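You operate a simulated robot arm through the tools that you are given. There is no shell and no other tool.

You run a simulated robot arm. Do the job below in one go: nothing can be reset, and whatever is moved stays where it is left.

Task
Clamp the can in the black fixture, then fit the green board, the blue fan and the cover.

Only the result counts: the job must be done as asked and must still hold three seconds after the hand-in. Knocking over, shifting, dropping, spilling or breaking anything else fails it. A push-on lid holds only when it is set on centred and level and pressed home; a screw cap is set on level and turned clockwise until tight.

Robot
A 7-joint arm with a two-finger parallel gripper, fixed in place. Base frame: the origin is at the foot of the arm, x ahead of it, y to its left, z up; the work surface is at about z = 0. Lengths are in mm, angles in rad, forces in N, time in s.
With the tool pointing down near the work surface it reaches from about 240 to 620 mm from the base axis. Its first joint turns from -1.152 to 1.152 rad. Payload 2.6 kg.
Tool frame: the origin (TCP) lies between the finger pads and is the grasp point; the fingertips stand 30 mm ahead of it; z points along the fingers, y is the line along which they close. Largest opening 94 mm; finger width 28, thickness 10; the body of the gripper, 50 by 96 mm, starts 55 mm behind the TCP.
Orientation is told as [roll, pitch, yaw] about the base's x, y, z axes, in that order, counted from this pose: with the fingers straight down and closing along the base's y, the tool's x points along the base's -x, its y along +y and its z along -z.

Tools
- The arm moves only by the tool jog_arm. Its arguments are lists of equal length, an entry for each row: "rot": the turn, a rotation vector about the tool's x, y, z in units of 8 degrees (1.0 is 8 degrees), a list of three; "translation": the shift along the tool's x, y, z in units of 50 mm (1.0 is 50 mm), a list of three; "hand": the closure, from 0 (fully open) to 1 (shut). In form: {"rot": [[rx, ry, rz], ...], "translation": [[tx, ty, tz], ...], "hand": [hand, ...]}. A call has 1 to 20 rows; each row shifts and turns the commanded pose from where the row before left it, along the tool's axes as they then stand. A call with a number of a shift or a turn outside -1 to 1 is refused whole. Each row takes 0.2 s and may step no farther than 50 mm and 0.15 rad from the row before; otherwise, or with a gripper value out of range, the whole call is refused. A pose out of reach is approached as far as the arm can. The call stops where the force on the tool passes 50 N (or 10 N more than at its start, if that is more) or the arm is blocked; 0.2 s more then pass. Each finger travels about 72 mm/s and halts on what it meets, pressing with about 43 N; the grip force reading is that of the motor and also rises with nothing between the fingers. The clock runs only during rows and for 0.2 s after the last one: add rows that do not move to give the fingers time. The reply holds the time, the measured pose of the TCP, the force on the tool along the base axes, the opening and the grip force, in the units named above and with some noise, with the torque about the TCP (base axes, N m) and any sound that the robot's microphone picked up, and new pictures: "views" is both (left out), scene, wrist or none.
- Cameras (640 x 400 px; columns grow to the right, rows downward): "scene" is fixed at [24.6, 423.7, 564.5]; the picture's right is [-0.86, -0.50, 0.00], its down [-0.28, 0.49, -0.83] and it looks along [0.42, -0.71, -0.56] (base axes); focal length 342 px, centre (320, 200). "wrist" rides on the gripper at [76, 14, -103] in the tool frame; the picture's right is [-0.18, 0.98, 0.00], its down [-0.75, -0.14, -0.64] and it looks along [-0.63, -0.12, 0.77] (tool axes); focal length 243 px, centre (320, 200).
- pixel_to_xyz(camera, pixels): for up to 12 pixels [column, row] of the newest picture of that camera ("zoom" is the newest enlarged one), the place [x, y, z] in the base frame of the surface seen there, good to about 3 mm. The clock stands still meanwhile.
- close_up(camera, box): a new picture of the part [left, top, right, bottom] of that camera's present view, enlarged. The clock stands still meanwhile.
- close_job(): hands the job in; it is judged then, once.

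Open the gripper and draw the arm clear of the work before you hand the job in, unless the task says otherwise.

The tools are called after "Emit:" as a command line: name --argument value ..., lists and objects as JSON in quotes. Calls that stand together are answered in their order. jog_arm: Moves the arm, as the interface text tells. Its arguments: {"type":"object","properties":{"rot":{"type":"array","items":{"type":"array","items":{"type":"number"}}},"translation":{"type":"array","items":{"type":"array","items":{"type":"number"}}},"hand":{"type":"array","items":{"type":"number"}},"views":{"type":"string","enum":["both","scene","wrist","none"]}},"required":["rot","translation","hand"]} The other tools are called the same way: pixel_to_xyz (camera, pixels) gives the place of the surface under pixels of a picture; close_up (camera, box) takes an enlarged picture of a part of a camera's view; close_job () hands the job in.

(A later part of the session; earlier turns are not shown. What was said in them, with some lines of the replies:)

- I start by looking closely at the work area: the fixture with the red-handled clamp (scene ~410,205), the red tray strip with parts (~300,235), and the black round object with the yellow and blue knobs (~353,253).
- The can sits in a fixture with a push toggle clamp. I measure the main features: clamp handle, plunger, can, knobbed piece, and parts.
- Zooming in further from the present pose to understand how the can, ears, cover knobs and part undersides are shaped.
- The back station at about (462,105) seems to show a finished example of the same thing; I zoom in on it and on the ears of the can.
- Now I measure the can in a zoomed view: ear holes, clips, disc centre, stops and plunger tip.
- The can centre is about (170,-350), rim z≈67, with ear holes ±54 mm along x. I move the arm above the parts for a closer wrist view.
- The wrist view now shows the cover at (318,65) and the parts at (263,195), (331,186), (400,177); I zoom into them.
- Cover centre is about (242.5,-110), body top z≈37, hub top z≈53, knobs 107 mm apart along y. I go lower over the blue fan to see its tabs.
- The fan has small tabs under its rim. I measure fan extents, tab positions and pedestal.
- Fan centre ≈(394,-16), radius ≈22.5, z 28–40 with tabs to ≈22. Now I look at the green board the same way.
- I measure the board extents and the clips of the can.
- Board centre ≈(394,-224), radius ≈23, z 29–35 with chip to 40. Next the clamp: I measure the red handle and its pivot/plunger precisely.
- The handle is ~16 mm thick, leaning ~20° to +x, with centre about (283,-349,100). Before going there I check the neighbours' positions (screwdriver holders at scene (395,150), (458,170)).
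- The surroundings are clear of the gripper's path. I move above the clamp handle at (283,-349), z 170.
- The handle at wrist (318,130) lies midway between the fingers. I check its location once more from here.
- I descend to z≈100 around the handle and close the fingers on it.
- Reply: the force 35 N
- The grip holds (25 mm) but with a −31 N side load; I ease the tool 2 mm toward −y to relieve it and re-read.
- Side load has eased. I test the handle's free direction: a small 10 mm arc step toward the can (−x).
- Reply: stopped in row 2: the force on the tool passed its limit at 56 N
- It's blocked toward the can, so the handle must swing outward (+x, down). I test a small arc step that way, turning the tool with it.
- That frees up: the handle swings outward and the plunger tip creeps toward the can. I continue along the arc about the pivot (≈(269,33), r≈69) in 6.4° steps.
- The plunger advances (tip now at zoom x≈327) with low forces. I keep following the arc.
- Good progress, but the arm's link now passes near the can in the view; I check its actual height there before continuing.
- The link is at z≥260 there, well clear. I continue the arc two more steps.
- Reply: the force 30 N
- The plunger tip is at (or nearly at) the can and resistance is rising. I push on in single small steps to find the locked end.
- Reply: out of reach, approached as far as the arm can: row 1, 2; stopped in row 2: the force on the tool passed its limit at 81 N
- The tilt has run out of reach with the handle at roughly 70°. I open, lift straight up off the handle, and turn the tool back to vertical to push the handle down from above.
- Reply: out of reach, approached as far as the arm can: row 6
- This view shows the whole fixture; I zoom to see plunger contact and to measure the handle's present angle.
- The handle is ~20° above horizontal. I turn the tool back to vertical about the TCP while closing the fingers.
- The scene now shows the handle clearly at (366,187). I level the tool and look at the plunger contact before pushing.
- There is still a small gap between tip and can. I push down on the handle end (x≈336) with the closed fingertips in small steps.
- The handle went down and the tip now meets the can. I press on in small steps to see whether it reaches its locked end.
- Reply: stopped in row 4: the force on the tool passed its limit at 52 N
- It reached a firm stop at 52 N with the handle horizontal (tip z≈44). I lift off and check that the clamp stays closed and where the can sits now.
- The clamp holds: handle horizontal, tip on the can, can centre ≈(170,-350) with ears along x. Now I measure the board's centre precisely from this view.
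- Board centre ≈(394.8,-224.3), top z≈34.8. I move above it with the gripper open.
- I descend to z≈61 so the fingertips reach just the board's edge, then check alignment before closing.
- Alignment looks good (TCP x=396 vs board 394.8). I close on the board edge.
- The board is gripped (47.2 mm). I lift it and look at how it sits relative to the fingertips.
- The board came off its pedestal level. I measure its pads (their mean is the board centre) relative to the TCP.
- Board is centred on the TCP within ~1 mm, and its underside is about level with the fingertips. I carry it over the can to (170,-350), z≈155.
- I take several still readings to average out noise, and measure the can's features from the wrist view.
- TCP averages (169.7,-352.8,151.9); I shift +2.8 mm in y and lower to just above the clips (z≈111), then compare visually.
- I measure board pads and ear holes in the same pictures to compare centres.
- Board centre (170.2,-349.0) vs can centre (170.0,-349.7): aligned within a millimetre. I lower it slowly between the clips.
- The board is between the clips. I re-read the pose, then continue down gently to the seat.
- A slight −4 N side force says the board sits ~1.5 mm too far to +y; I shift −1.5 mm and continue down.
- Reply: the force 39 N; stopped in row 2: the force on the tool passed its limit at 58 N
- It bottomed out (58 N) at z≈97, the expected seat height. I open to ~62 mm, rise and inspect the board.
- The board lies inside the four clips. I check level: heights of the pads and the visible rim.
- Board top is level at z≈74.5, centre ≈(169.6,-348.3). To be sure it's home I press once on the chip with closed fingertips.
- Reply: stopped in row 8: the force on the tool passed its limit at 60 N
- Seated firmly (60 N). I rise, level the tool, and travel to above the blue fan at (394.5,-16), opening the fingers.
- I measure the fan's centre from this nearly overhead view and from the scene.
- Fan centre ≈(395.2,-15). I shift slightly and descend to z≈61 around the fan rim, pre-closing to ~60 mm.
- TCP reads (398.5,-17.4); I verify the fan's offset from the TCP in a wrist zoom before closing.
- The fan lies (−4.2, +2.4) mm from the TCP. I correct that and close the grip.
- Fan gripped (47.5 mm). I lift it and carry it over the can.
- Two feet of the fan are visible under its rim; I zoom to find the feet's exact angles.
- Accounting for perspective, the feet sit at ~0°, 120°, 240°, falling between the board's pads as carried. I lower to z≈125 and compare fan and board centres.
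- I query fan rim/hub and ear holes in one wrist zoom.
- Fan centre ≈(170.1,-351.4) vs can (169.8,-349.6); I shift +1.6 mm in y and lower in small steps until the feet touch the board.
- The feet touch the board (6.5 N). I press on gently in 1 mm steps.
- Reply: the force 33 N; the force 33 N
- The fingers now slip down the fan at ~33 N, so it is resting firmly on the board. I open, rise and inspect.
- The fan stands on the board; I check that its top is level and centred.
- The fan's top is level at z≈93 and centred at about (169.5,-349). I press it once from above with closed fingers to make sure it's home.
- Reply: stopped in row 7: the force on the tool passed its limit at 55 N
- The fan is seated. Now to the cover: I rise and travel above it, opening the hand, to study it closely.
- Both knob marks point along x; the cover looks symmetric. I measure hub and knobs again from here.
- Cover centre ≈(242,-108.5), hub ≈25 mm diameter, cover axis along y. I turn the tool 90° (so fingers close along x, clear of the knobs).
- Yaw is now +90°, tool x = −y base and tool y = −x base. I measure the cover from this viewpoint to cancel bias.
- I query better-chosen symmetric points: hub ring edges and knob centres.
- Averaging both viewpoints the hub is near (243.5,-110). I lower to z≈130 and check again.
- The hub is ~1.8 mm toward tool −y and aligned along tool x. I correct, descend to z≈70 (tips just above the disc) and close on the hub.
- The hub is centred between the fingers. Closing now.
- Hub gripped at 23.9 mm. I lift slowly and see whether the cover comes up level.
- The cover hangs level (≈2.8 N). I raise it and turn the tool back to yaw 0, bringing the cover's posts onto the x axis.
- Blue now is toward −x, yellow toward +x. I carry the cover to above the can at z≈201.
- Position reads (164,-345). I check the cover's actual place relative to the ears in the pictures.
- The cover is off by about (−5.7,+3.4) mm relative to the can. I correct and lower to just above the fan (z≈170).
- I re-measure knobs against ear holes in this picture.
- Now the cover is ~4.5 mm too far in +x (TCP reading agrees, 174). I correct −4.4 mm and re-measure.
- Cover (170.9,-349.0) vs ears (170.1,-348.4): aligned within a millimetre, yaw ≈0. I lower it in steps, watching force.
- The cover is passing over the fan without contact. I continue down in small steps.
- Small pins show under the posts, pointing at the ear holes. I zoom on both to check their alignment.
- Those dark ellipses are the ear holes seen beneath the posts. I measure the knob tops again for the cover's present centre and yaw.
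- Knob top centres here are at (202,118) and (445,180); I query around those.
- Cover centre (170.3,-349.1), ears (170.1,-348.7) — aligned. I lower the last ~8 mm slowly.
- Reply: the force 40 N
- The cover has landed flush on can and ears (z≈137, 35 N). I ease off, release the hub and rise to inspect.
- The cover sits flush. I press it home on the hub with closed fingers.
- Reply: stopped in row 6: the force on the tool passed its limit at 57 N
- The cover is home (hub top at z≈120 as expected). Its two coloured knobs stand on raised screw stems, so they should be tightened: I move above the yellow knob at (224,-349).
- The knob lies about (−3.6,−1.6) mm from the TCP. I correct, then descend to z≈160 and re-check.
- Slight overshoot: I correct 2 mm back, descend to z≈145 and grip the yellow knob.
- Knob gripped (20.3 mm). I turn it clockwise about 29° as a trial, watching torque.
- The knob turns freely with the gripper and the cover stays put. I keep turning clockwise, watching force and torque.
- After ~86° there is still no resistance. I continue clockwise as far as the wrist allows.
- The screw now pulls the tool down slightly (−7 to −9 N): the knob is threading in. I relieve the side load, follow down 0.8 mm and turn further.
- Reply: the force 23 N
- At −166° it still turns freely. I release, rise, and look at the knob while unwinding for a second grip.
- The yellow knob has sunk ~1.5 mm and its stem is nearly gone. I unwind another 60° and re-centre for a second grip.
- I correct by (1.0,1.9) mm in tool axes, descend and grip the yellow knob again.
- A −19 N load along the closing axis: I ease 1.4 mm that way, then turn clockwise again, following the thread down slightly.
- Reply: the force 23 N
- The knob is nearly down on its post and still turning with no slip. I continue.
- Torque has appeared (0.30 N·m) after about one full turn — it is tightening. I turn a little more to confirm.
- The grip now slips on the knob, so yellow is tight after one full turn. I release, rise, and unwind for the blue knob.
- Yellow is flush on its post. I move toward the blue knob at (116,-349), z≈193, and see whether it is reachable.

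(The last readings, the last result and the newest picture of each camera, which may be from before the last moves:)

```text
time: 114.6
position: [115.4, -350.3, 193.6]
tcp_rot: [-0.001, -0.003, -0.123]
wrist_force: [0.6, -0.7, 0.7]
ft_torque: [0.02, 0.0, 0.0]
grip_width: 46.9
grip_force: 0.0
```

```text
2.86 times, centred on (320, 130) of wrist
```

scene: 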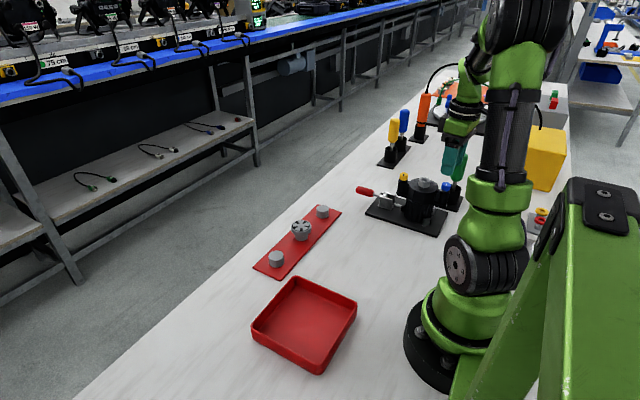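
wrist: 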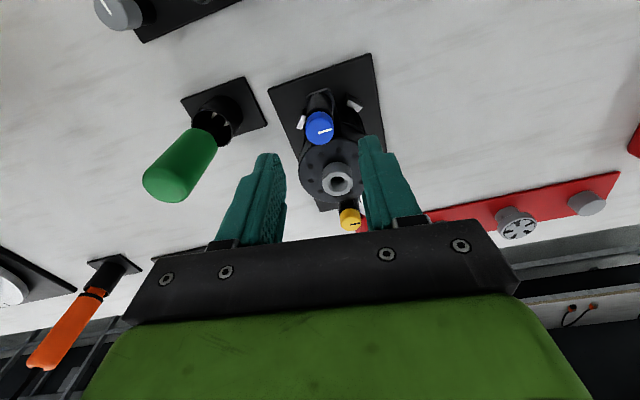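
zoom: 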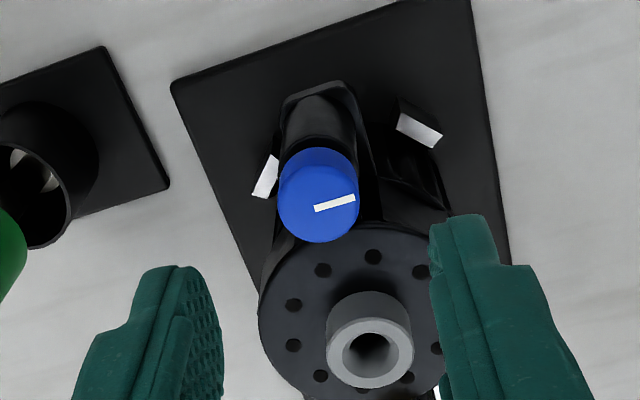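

Reachable. I unwind a further ~60° here and re-centre over the blue knob at lower height.

Emit:
jog_arm --rot '[[0, 0, -0.95], [0, 0, -0.95], [0, 0, -0.95], [0, 0, -0.95], [0, 0, -0.95], [0, 0, -0.95], [0, 0, -0.95], [0, 0, -0.95], [0, 0, 0], [0, 0, 0]]' --translation '[[0, 0, 0], [0, 0, 0], [0, 0, 0], [0, 0, 0], [0, 0, 0], [0, 0, 0], [0, 0, 0], [0, 0, 0], [0, 0, 0.6], [0, 0, 0]]' --hand '[0.5, 0.5, 0.5, 0.5, 0.5, 0.5, 0.5, 0.5, 0.5, 0.5]'

Emit:
close_up --camera "wrist" --box '[270, 90, 370, 190]'

```text
time: 116.8
position: [116.1, -349.8, 161.2]
tcp_rot: [-0.005, 0.0, 0.936]
wrist_force: [0.6, 0.5, 0.4]
ft_torque: [0.03, 0.03, 0.02]
grip_width: 47.1
grip_force: 0.1
```

scene: 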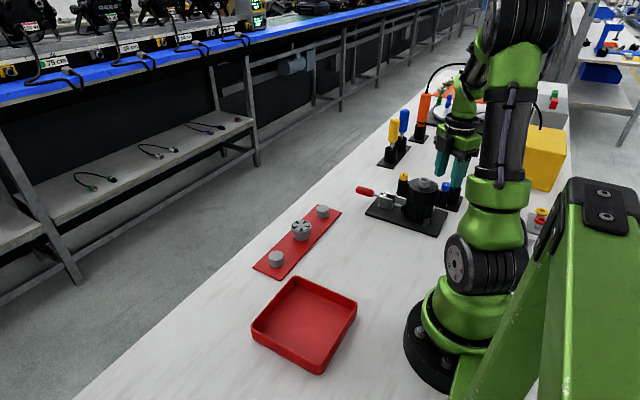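
wrist: 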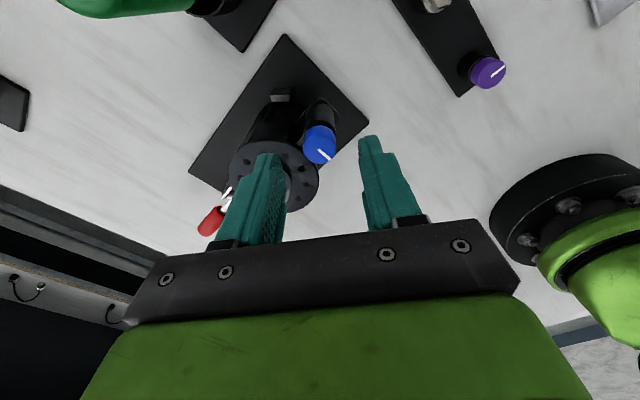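

```text
4.00 times, centred on (320, 140) of wrist
```

zoom: 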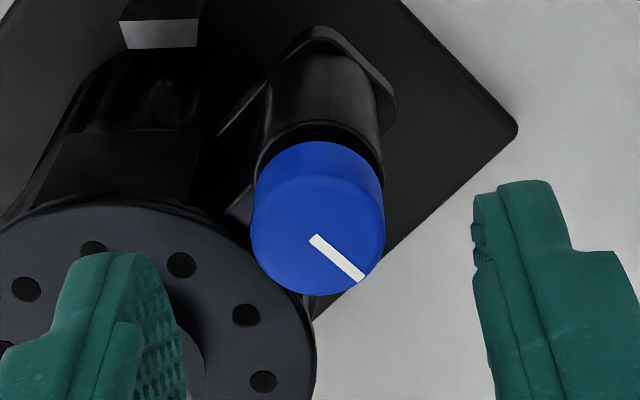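

Knob is ~2.6 mm ahead along tool x. I correct, descend to z≈146 and grip the blue knob.

Emit:
jog_arm --rot '[[0, 0, 0], [0, 0, 0], [0, 0, 0], [0, 0, 0], [0, 0, 0], [0, 0, 0]]' --translation '[[0.05, 0, 0.15], [0, 0, 0.15], [0, 0, 0], [0, 0, 0], [0, 0, 0], [0, 0, 0]]' --hand '[0.5, 0.5, 0.65, 0.72, 1, 1]' --views "wrist"

Emit:
close_up --camera "scene" --box '[410, 155, 470, 215]'

```text
time: 118.2
position: [115.6, -351.1, 147.4]
tcp_rot: [-0.005, 0.002, 0.939]
wrist_force: [8.9, -7.6, -3.5]
ft_torque: [-0.17, -0.14, -0.02]
grip_width: 20.2
grip_force: 43.0
```

wrist: 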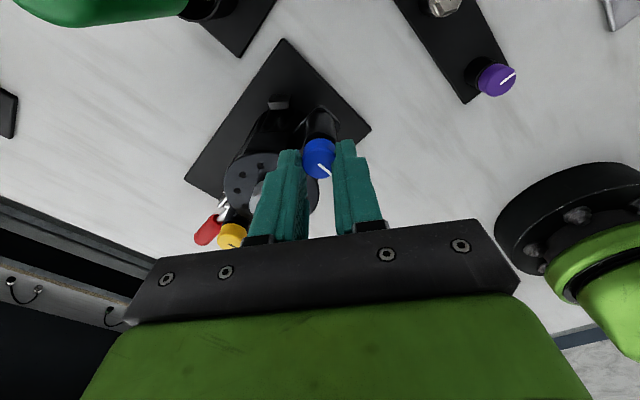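

```text
6.67 times, centred on (440, 185) of scene
```

zoom: 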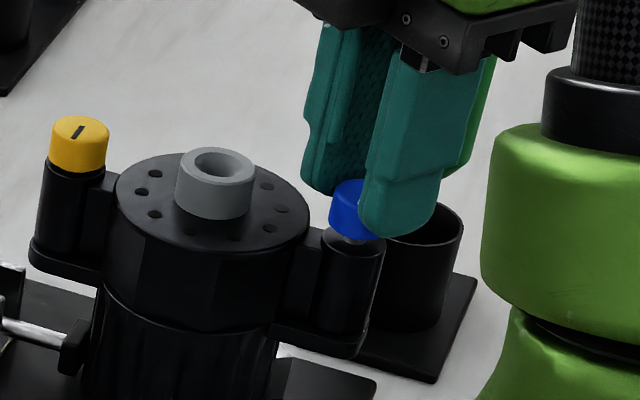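

Gripped (20.2 mm). I ease the side load 1 mm and turn clockwise, following the thread down.

Emit:
jog_arm --rot '[[0, 0, 0], [0, 0, 0.9], [0, 0, 0.9], [0, 0, 0.9], [0, 0, 0.9], [0, 0, 0.9], [0, 0, 0.9], [0, 0, 0.9], [0, 0, 0.9], [0, 0, 0.9], [0, 0, 0.9], [0, 0, 0]]' --translation '[[0, -0.02, 0], [0, 0, 0.0016], [0, 0, 0.0016], [0, 0, 0.0016], [0, 0, 0.0016], [0, 0, 0.0016], [0, 0, 0.0016], [0, 0, 0.0016], [0, 0, 0.0016], [0, 0, 0.0016], [0, 0, 0.0016], [0, 0, 0]]' --hand '[1, 1, 1, 1, 1, 1, 1, 1, 1, 1, 1, 1]' --views "wrist"

Emit:
close_up --camera "scene" --box '[410, 155, 470, 215]'

```text
time: 120.8
position: [115.5, -350.8, 147.0]
tcp_rot: [-0.003, -0.003, -0.322]
wrist_force: [21.2, -11.0, -17.5]
ft_torque: [-0.11, -0.31, 0.01]
grip_width: 20.1
grip_force: 42.3
```

wrist: 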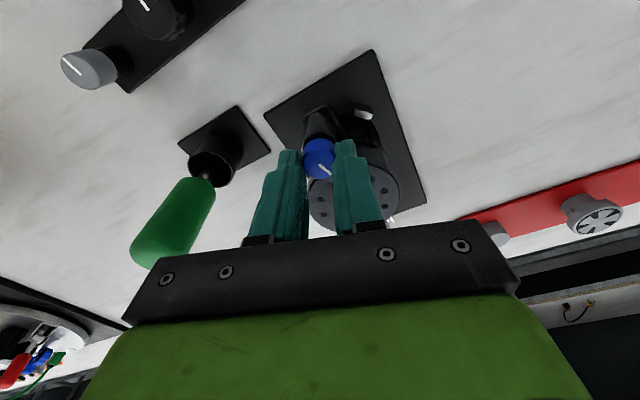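

```text
6.67 times, centred on (440, 185) of scene
```

zoom: 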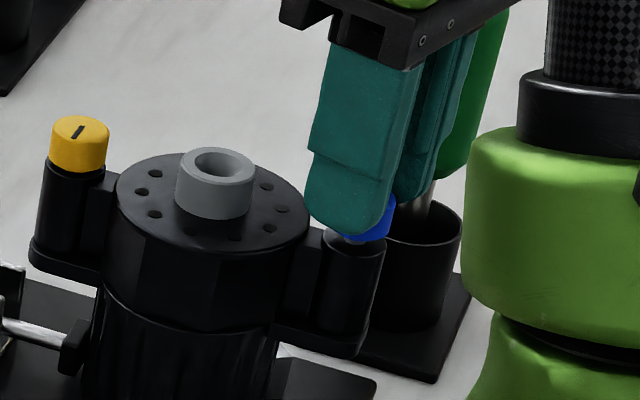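

It turns well, pulling down (−17 N); I relieve side and axial loads (1.5 mm / 1 mm) and continue clockwise.

Emit:
jog_arm --rot '[[0, 0, 0], [0, 0, 0.9], [0, 0, 0.9], [0, 0, 0.9], [0, 0, 0.9], [0, 0, 0.9], [0, 0, 0.9], [0, 0, 0.9], [0, 0, 0.9], [0, 0, 0.9], [0, 0, 0.9], [0, 0, 0]]' --translation '[[-0.029, -0.005, 0.02], [0, 0, 0.0016], [0, 0, 0.0016], [0, 0, 0.0016], [0, 0, 0.0016], [0, 0, 0.0016], [0, 0, 0.0016], [0, 0, 0.0016], [0, 0, 0.0016], [0, 0, 0.0016], [0, 0, 0.0016], [0, 0, 0]]' --hand '[1, 1, 1, 1, 1, 1, 1, 1, 1, 1, 1, 1]' --views "wrist"

Emit:
close_up --camera "scene" --box '[410, 155, 470, 215]'

```text
time: 123.4
position: [115.8, -351.5, 145.1]
tcp_rot: [-0.001, 0.002, -1.579]
wrist_force: [-4.6, 17.1, 1.2]
ft_torque: [0.68, 0.28, 0.02]
grip_width: 20.1
grip_force: 42.9
```

wrist: 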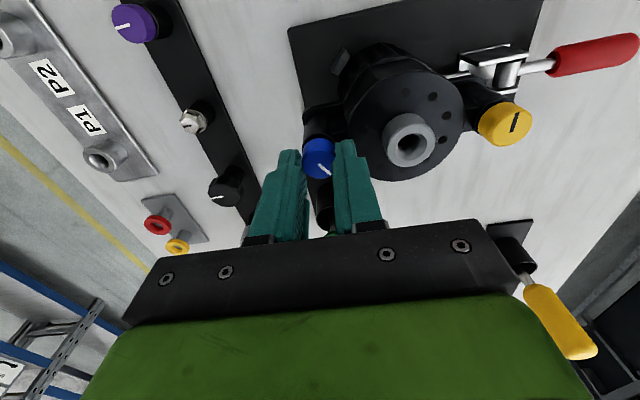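

```text
6.67 times, centred on (440, 185) of scene
```

zoom: 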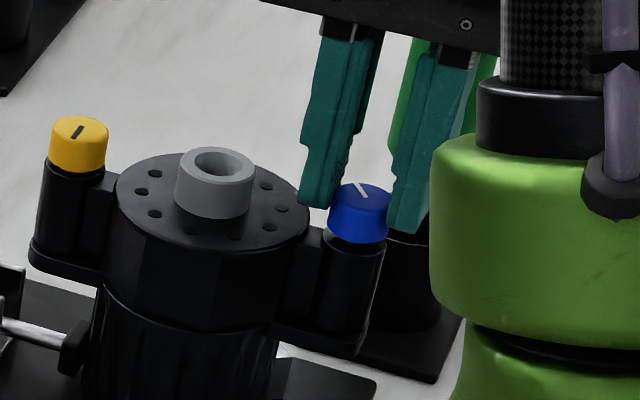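

Still turning freely (≈144° so far). I continue clockwise to about −165°.

Emit:
jog_arm --rot '[[0, 0, 0], [0, 0, 0.9], [0, 0, 0.9], [0, 0, 0.9], [0, 0, 0.9], [0, 0, 0.9], [0, 0, 0.9], [0, 0, 0.9], [0, 0, 0.9], [0, 0, 0.9], [0, 0, 0.9], [0, 0, 0]]' --translation '[[0.02, 0, 0], [0, 0, 0.0016], [0, 0, 0.0016], [0, 0, 0.0016], [0, 0, 0.0016], [0, 0, 0.0016], [0, 0, 0.0016], [0, 0, 0.0016], [0, 0, 0.0016], [0, 0, 0.0016], [0, 0, 0.0016], [0, 0, 0]]' --hand '[1, 1, 1, 1, 1, 1, 1, 1, 1, 1, 1, 1]' --views "wrist"

Emit:
close_up --camera "scene" --box '[410, 155, 470, 215]'

```text
time: 126.0
position: [116.0, -351.5, 143.6]
tcp_rot: [0.003, -0.001, -2.837]
wrist_force: [-15.2, 1.7, 4.1]
ft_torque: [0.02, 0.88, 0.01]
grip_width: 20.3
grip_force: 43.5
```

wrist: 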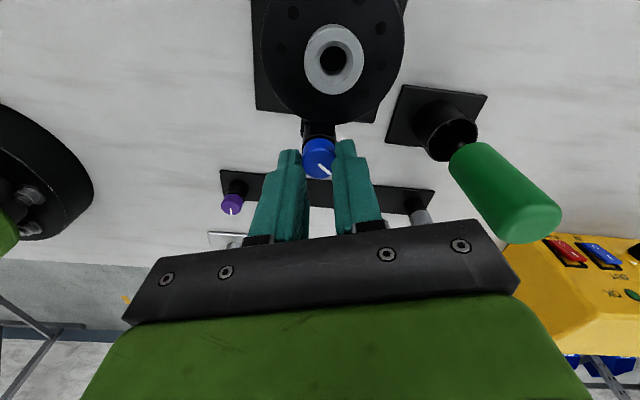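

```text
6.67 times, centred on (440, 185) of scene
```

zoom: 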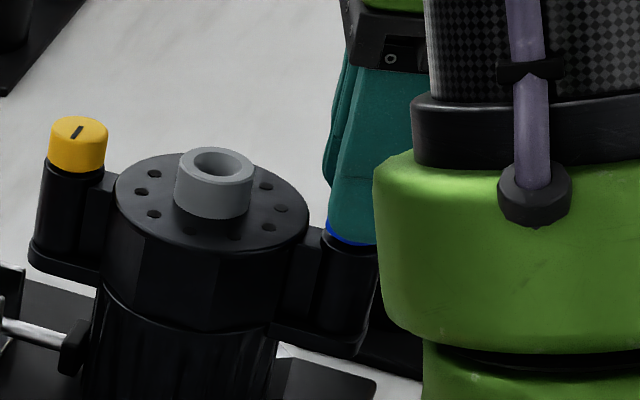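

Blue turned ~216°. I release, rise and unwind for the second grip.

Emit:
jog_arm --rot '[[0, 0, 0], [0, 0, 0], [0, 0, 0], [0, 0, 0], [0, 0, -0.95], [0, 0, -0.95], [0, 0, -0.95], [0, 0, -0.95], [0, 0, -0.95], [0, 0, -0.95], [0, 0, -0.95], [0, 0, -0.95], [0, 0, -0.95], [0, 0, -0.95], [0, 0, -0.95], [0, 0, -0.95], [0, 0, -0.95], [0, 0, -0.95], [0, 0, -0.95], [0, 0, -0.95]]' --translation '[[0, 0, 0], [0, 0, 0], [0, 0, -0.4], [0, 0, -0.2], [0, 0, 0], [0, 0, 0], [0, 0, 0], [0, 0, 0], [0, 0, 0], [0, 0, 0], [0, 0, 0], [0, 0, 0], [0, 0, 0], [0, 0, 0], [0, 0, 0], [0, 0, 0], [0, 0, 0], [0, 0, 0], [0, 0, 0], [0, 0, 0]]' --hand '[0.6, 0.5, 0.5, 0.5, 0.5, 0.5, 0.5, 0.5, 0.5, 0.5, 0.5, 0.5, 0.5, 0.5, 0.5, 0.5, 0.5, 0.5, 0.5, 0.5]' --views "none"

Emit:
jog_arm --rot '[[0, 0, -0.95], [0, 0, -0.95], [0, 0, -0.95], [0, 0, -0.95], [0, 0, -0.95], [0, 0, -0.95], [0, 0, -0.95], [0, 0, -0.95], [0, 0, 0]]' --translation '[[0, 0, 0], [0, 0, 0], [0, 0, 0], [0, 0, 0], [0, 0, 0], [0, 0, 0], [0, 0, 0], [0, 0, 0], [0, 0, 0]]' --hand '[0.5, 0.5, 0.5, 0.5, 0.5, 0.5, 0.5, 0.5, 0.5]' --views "wrist"

Emit:
close_up --camera "wrist" --box '[270, 90, 370, 190]'

Emit:
close_up --camera "scene" --box '[390, 165, 460, 215]'

```text
time: 130.2
position: [116.8, -350.8, 174.2]
tcp_rot: [0.0, -0.003, -0.708]
wrist_force: [-1.0, -0.5, 0.1]
ft_torque: [-0.02, 0.01, -0.03]
grip_width: 47.3
grip_force: 0.0
```

```text
time: 132.2
position: [116.9, -350.0, 173.5]
tcp_rot: [-0.003, 0.0, 0.353]
wrist_force: [-0.1, -0.3, -0.7]
ft_torque: [0.03, 0.02, 0.03]
grip_width: 47.2
grip_force: 0.0
```

wrist: 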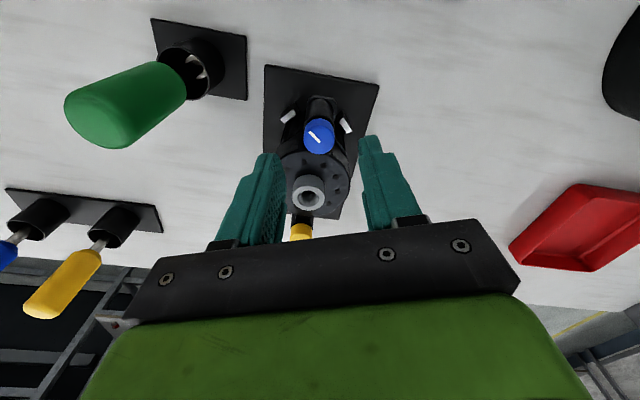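

```text
4.00 times, centred on (320, 140) of wrist
```

zoom: 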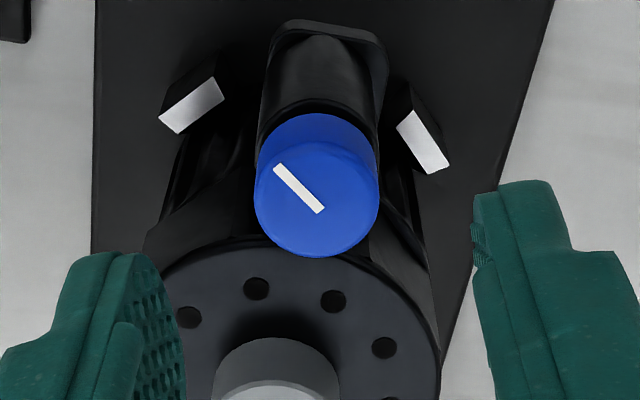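

```text
8.00 times, centred on (425, 190) of scene
```

zoom: 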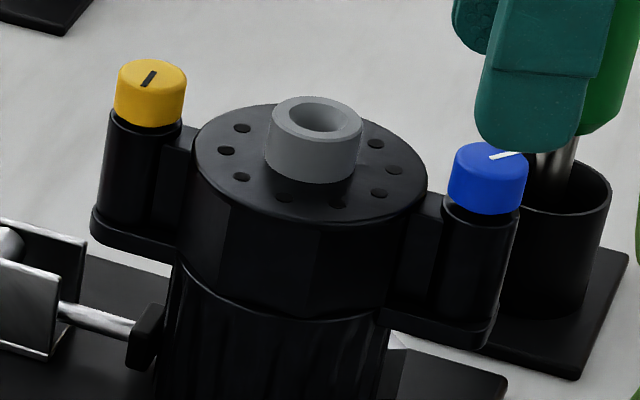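

Blue has sunk as well. I re-centre (1.5 mm), descend to z≈144 and grip again.

Emit:
jog_arm --rot '[[0, 0, 0], [0, 0, 0], [0, 0, 0], [0, 0, 0], [0, 0, 0], [0, 0, 0]]' --translation '[[0.03, 0, 0.3], [0, 0, 0.29], [0, 0, 0], [0, 0, 0], [0, 0, 0], [0, 0, 0]]' --hand '[0.5, 0.5, 0.65, 0.72, 1, 1]' --views "wrist"

Emit:
close_up --camera "wrist" --box '[270, 90, 370, 190]'

```text
time: 133.6
position: [117.1, -352.1, 142.9]
tcp_rot: [-0.003, 0.0, 0.35]
wrist_force: [2.6, -5.2, -0.7]
ft_torque: [0.07, -0.03, -0.01]
grip_width: 19.8
grip_force: 43.5
```

wrist: 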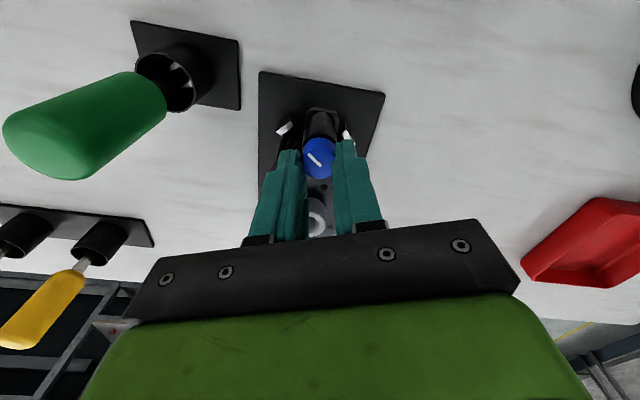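

```text
4.00 times, centred on (320, 140) of wrist
```

zoom: 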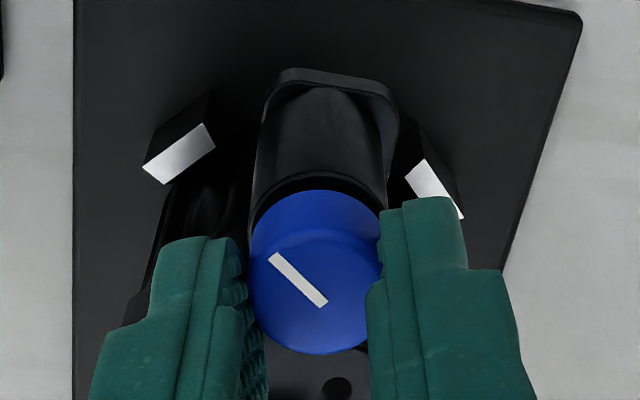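

Well gripped with low side load. I turn clockwise ~72° first, then continue toward tight.

Emit:
jog_arm --rot '[[0, 0, 0.9], [0, 0, 0.9], [0, 0, 0.9], [0, 0, 0.9], [0, 0, 0.9], [0, 0, 0.9], [0, 0, 0.9], [0, 0, 0.9], [0, 0, 0.9], [0, 0, 0.9], [0, 0, 0]]' --translation '[[0, 0, 0.0016], [0, 0, 0.0016], [0, 0, 0.0016], [0, 0, 0.0016], [0, 0, 0.0016], [0, 0, 0.0016], [0, 0, 0.0016], [0, 0, 0.0016], [0, 0, 0.0016], [0, 0, 0.0016], [0, 0, 0]]' --hand '[1, 1, 1, 1, 1, 1, 1, 1, 1, 1, 1]' --views "none"

Emit:
jog_arm --rot '[[0, 0, 0.9], [0, 0, 0.9], [0, 0, 0.9], [0, 0, 0.9], [0, 0, 0.9], [0, 0, 0.9], [0, 0, 0]]' --translation '[[0, 0, 0.0016], [0, 0, 0.0016], [0, 0, 0.0016], [0, 0, 0.0016], [0, 0, 0.0016], [0, 0, 0.0016], [0, 0, 0]]' --hand '[1, 1, 1, 1, 1, 1, 1]' --views "wrist"

Emit:
close_up --camera "wrist" --box '[270, 90, 370, 190]'

```text
time: 136.0
position: [116.6, -351.1, 141.4]
tcp_rot: [0.004, -0.004, -0.907]
wrist_force: [23.0, -7.9, -12.0]
ft_torque: [-0.34, -0.46, 0.0]
grip_width: 19.9
grip_force: 43.1
```

```text
time: 137.6
position: [115.3, -352.6, 141.8]
tcp_rot: [0.001, -0.002, -1.664]
wrist_force: [10.1, -6.4, -5.5]
ft_torque: [-0.44, -0.31, 0.02]
grip_width: 20.2
grip_force: 43.0
```

wrist: 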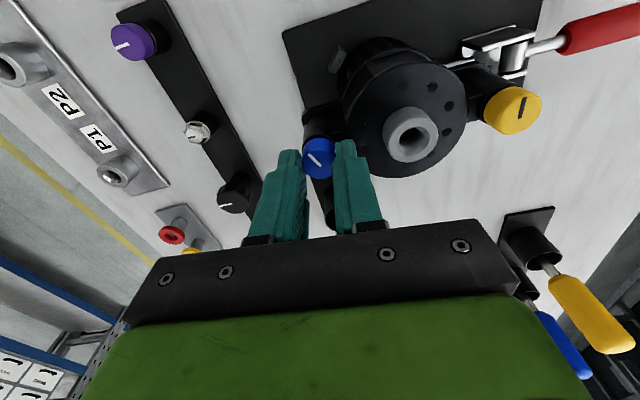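

```text
4.00 times, centred on (320, 140) of wrist
```

zoom: 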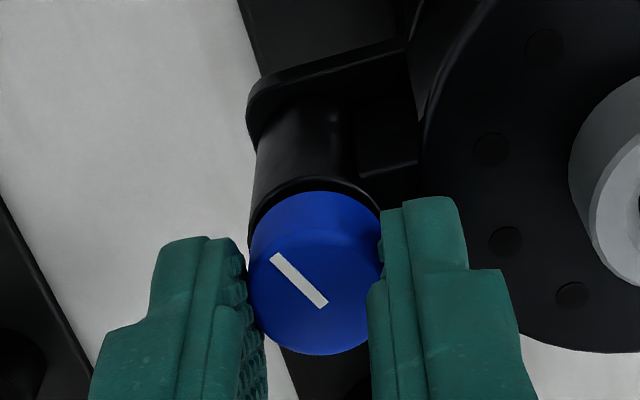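

Total ≈331° and no slip yet. I continue to find the tight point.

Emit:
jog_arm --rot '[[0, 0, 0.9], [0, 0, 0.9], [0, 0, 0.9], [0, 0, 0.9], [0, 0, 0]]' --translation '[[0, 0, 0.0016], [0, 0, 0.0016], [0, 0, 0.0016], [0, 0, 0.0016], [0, 0, 0]]' --hand '[1, 1, 1, 1, 1]' --views "none"

Emit:
jog_arm --rot '[[0, 0, 0.9], [0, 0, 0.9], [0, 0, 0.9], [0, 0, 0]]' --translation '[[0, 0, 0], [0, 0, 0], [0, 0, 0], [0, 0, 0]]' --hand '[1, 1, 1, 1]' --views "none"

Emit:
jog_arm --rot '[[0, 0, 0.9], [0, 0, 0.9], [0, 0, 0.9], [0, 0, 0]]' --translation '[[0, 0, 0], [0, 0, 0], [0, 0, 0], [0, 0, 0]]' --hand '[1, 1, 1, 1]' --views "wrist"

Emit:
close_up --camera "wrist" --box '[270, 90, 370, 190]'

```text
time: 138.8
position: [116.0, -351.8, 141.9]
tcp_rot: [0.003, 0.0, -2.164]
wrist_force: [6.1, -1.1, 1.1]
ft_torque: [0.1, -0.02, 0.33]
grip_width: 20.2
grip_force: 42.2
```

```text
time: 139.8
position: [115.6, -352.7, 142.6]
tcp_rot: [0.006, 0.001, -2.543]
wrist_force: [5.6, -2.6, -3.8]
ft_torque: [-0.16, -0.09, 0.34]
grip_width: 20.3
grip_force: 43.0
```

```text
time: 140.8
position: [113.6, -351.1, 141.5]
tcp_rot: [0.003, -0.001, -2.921]
wrist_force: [-3.4, 2.9, 3.9]
ft_torque: [0.16, 0.25, 0.3]
grip_width: 20.3
grip_force: 43.6
```

wrist: 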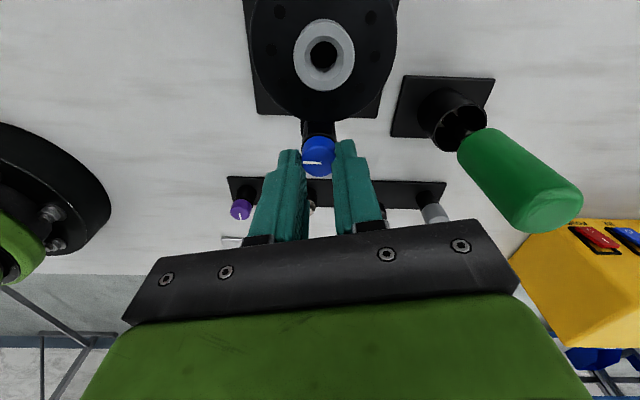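

```text
4.00 times, centred on (320, 140) of wrist
```

zoom: 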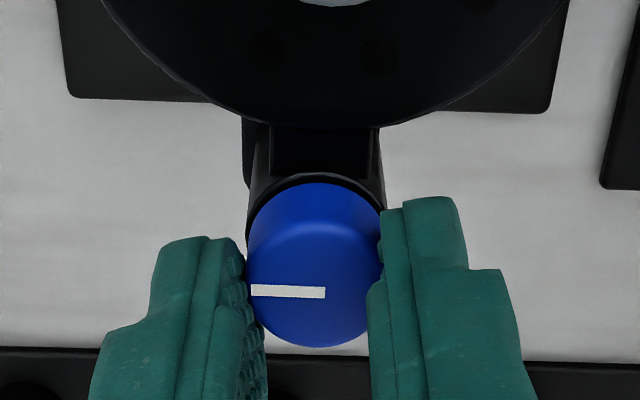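

Torque is steady at ~0.33 N·m with the grip slipping: blue is tight after a full turn. I release, rise and unwind, then inspect.

Emit:
jog_arm --rot '[[0, 0, 0], [0, 0, 0], [0, 0, 0], [0, 0, 0], [0, 0, -0.95], [0, 0, -0.95], [0, 0, -0.95], [0, 0, -0.95], [0, 0, -0.95], [0, 0, -0.95], [0, 0, -0.95], [0, 0, -0.95], [0, 0, -0.95], [0, 0, -0.95], [0, 0, -0.95], [0, 0, -0.95], [0, 0, -0.95], [0, 0, -0.95], [0, 0, -0.95], [0, 0, -0.95]]' --translation '[[0, 0, 0], [0, 0, 0], [0, 0, -0.4], [0, 0, -0.8], [0, 0, -0.5], [0, 0, 0], [0, 0, 0], [0, 0, 0], [0, 0, 0], [0, 0, 0], [0, 0, 0], [0, 0, 0], [0, 0, 0], [0, 0, 0], [0, 0, 0], [0, 0, 0], [0, 0, 0], [0, 0, 0], [0, 0, 0], [0, 0, 0]]' --hand '[0.6, 0.5, 0.5, 0.5, 0.5, 0.5, 0.5, 0.5, 0.5, 0.5, 0.5, 0.5, 0.5, 0.5, 0.5, 0.5, 0.5, 0.5, 0.5, 0.5]' --views "none"

Emit:
jog_arm --rot '[[0, 0, -0.95], [0, 0, -0.95], [0, 0, -0.95], [0, 0, -0.95], [0, 0, -0.95], [0, 0, 0]]' --translation '[[0, 0, 0], [0, 0, 0], [0, 0, 0], [0, 0, 0], [0, 0, 0], [0, 0, 0]]' --hand '[0.5, 0.5, 0.5, 0.5, 0.4, 0]'

Emit:
close_up --camera "scene" --box '[390, 165, 460, 215]'

Emit:
close_up --camera "scene" --box '[350, 165, 430, 225]'

```text
time: 145.0
position: [112.8, -352.6, 227.6]
tcp_rot: [-0.001, -0.004, -0.792]
wrist_force: [0.1, 0.4, -0.2]
ft_torque: [0.02, -0.02, 0.0]
grip_width: 47.2
grip_force: 0.2
```

```text
time: 146.4
position: [114.8, -351.8, 226.6]
tcp_rot: [-0.003, -0.002, -0.128]
wrist_force: [-1.5, 0.3, 0.4]
ft_torque: [0.03, -0.03, -0.02]
grip_width: 93.8
grip_force: 0.1
```

scene: 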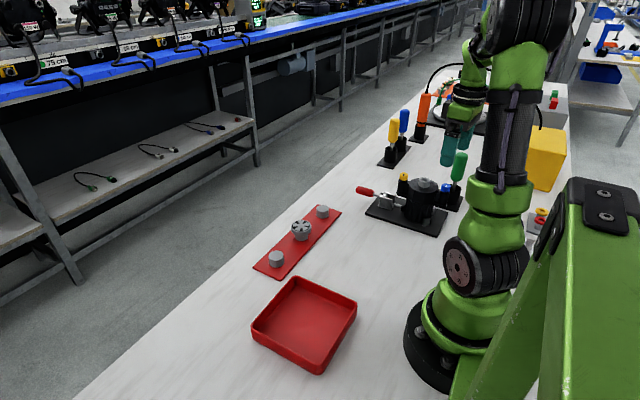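
wrist: 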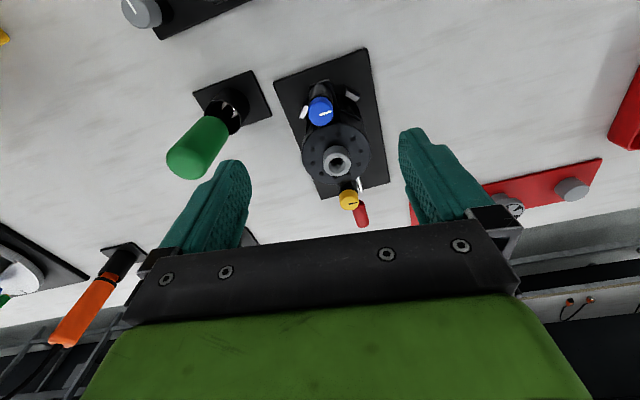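

```text
8.00 times, centred on (425, 190) of scene
```

zoom: 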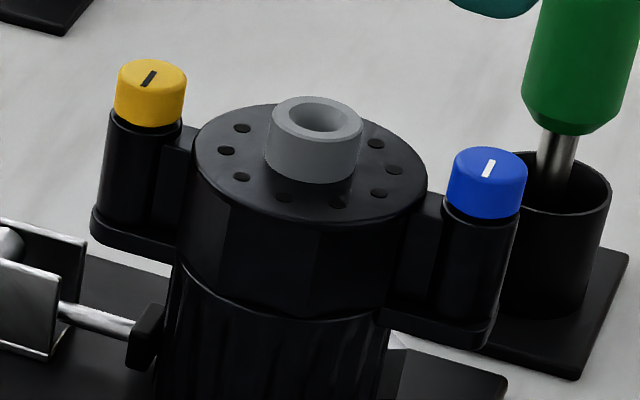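

```text
6.67 times, centred on (390, 195) of scene
```

zoom: 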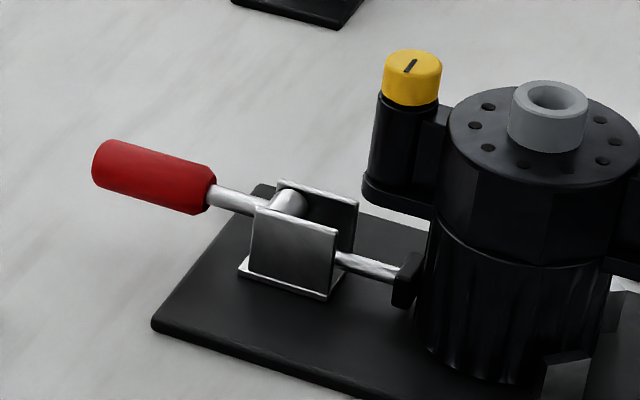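

Both knobs are flush, the clamp is shut, and nothing else moved. I draw the arm up and clear of the work.

Emit:
jog_arm --rot '[[0, 0, 0], [0, 0, 0], [0, 0, 0], [0, 0, 0], [0, 0, 0], [0, 0, 0], [0, 0, 0], [0, 0, 0]]' --translation '[[0, 0, -0.7], [0, 0, -0.7], [-0.6, 0.6, 0], [-0.6, 0.6, 0], [-0.6, 0.6, 0], [-0.6, 0.6, 0], [-0.6, 0.6, 0], [0, 0, 0]]' --hand '[0, 0, 0, 0, 0, 0, 0, 0]'

Emit:
close_up --camera "scene" --box '[350, 150, 480, 235]'

Emit:
close_up --camera "wrist" --box '[100, 0, 340, 150]'

```text
time: 148.2
position: [281.6, -221.6, 294.1]
tcp_rot: [-0.002, 0.0, -0.131]
wrist_force: [-0.9, 0.9, -0.3]
ft_torque: [-0.03, 0.01, 0.01]
grip_width: 93.9
grip_force: 0.1
```

scene: 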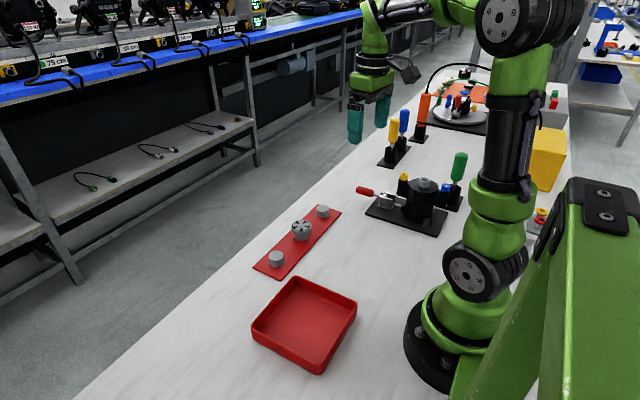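
wrist: 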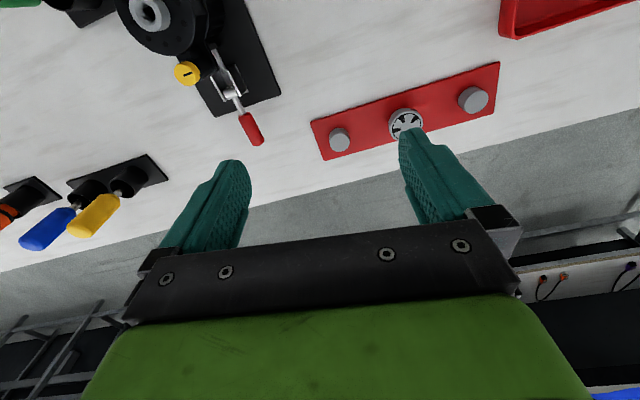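

```text
4.71 times, centred on (415, 192) of scene
```

zoom: 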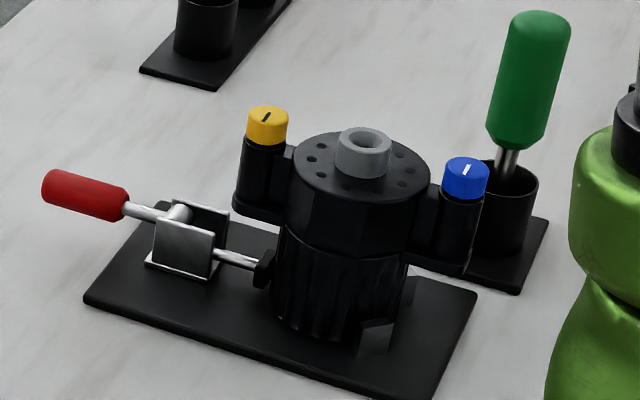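

```text
2.67 times, centred on (220, 75) of wrist
```

zoom: 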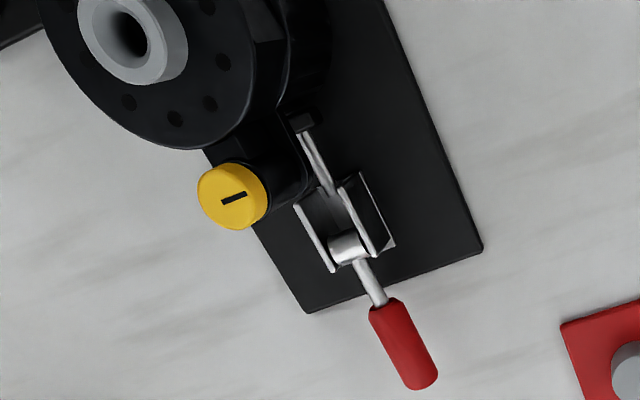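

The can is clamped, and the board, fan and cover are stacked level with both knobs tight. The arm is clear and the gripper open, so I hand the job in.

Emit:
close_job

```text
The job is handed in.
```

I clamped the can, fitted the green board, the blue fan and the cover, and handed the job in. I don't have the verdict yet.

- **Clamp:** The red handle is down against its stop, with the plunger on the can. It stayed shut after I let go.
- **Green board:** It sits level between the four clips. I pressed it down to about 60 N.
- **Blue fan:** It stands level and centred on the board. I pressed it down to about 55 N.
- **Cover:** It is flush on the can and both ears, pressed down to about 57 N. The blue knob is on the arm-base side and the yellow knob on the clamp side. The task didn't say which way round they go, and the cover looked symmetric.
- **Knobs:** The cover's two knobs stood on raised screw stems, so I turned both clockwise. Each took about one full turn before the grip slipped; both now sit flush on their posts.

The grey fan stayed on its pedestal, and I saw nothing else moved or knocked over. The arm is clear of the work with the gripper open.
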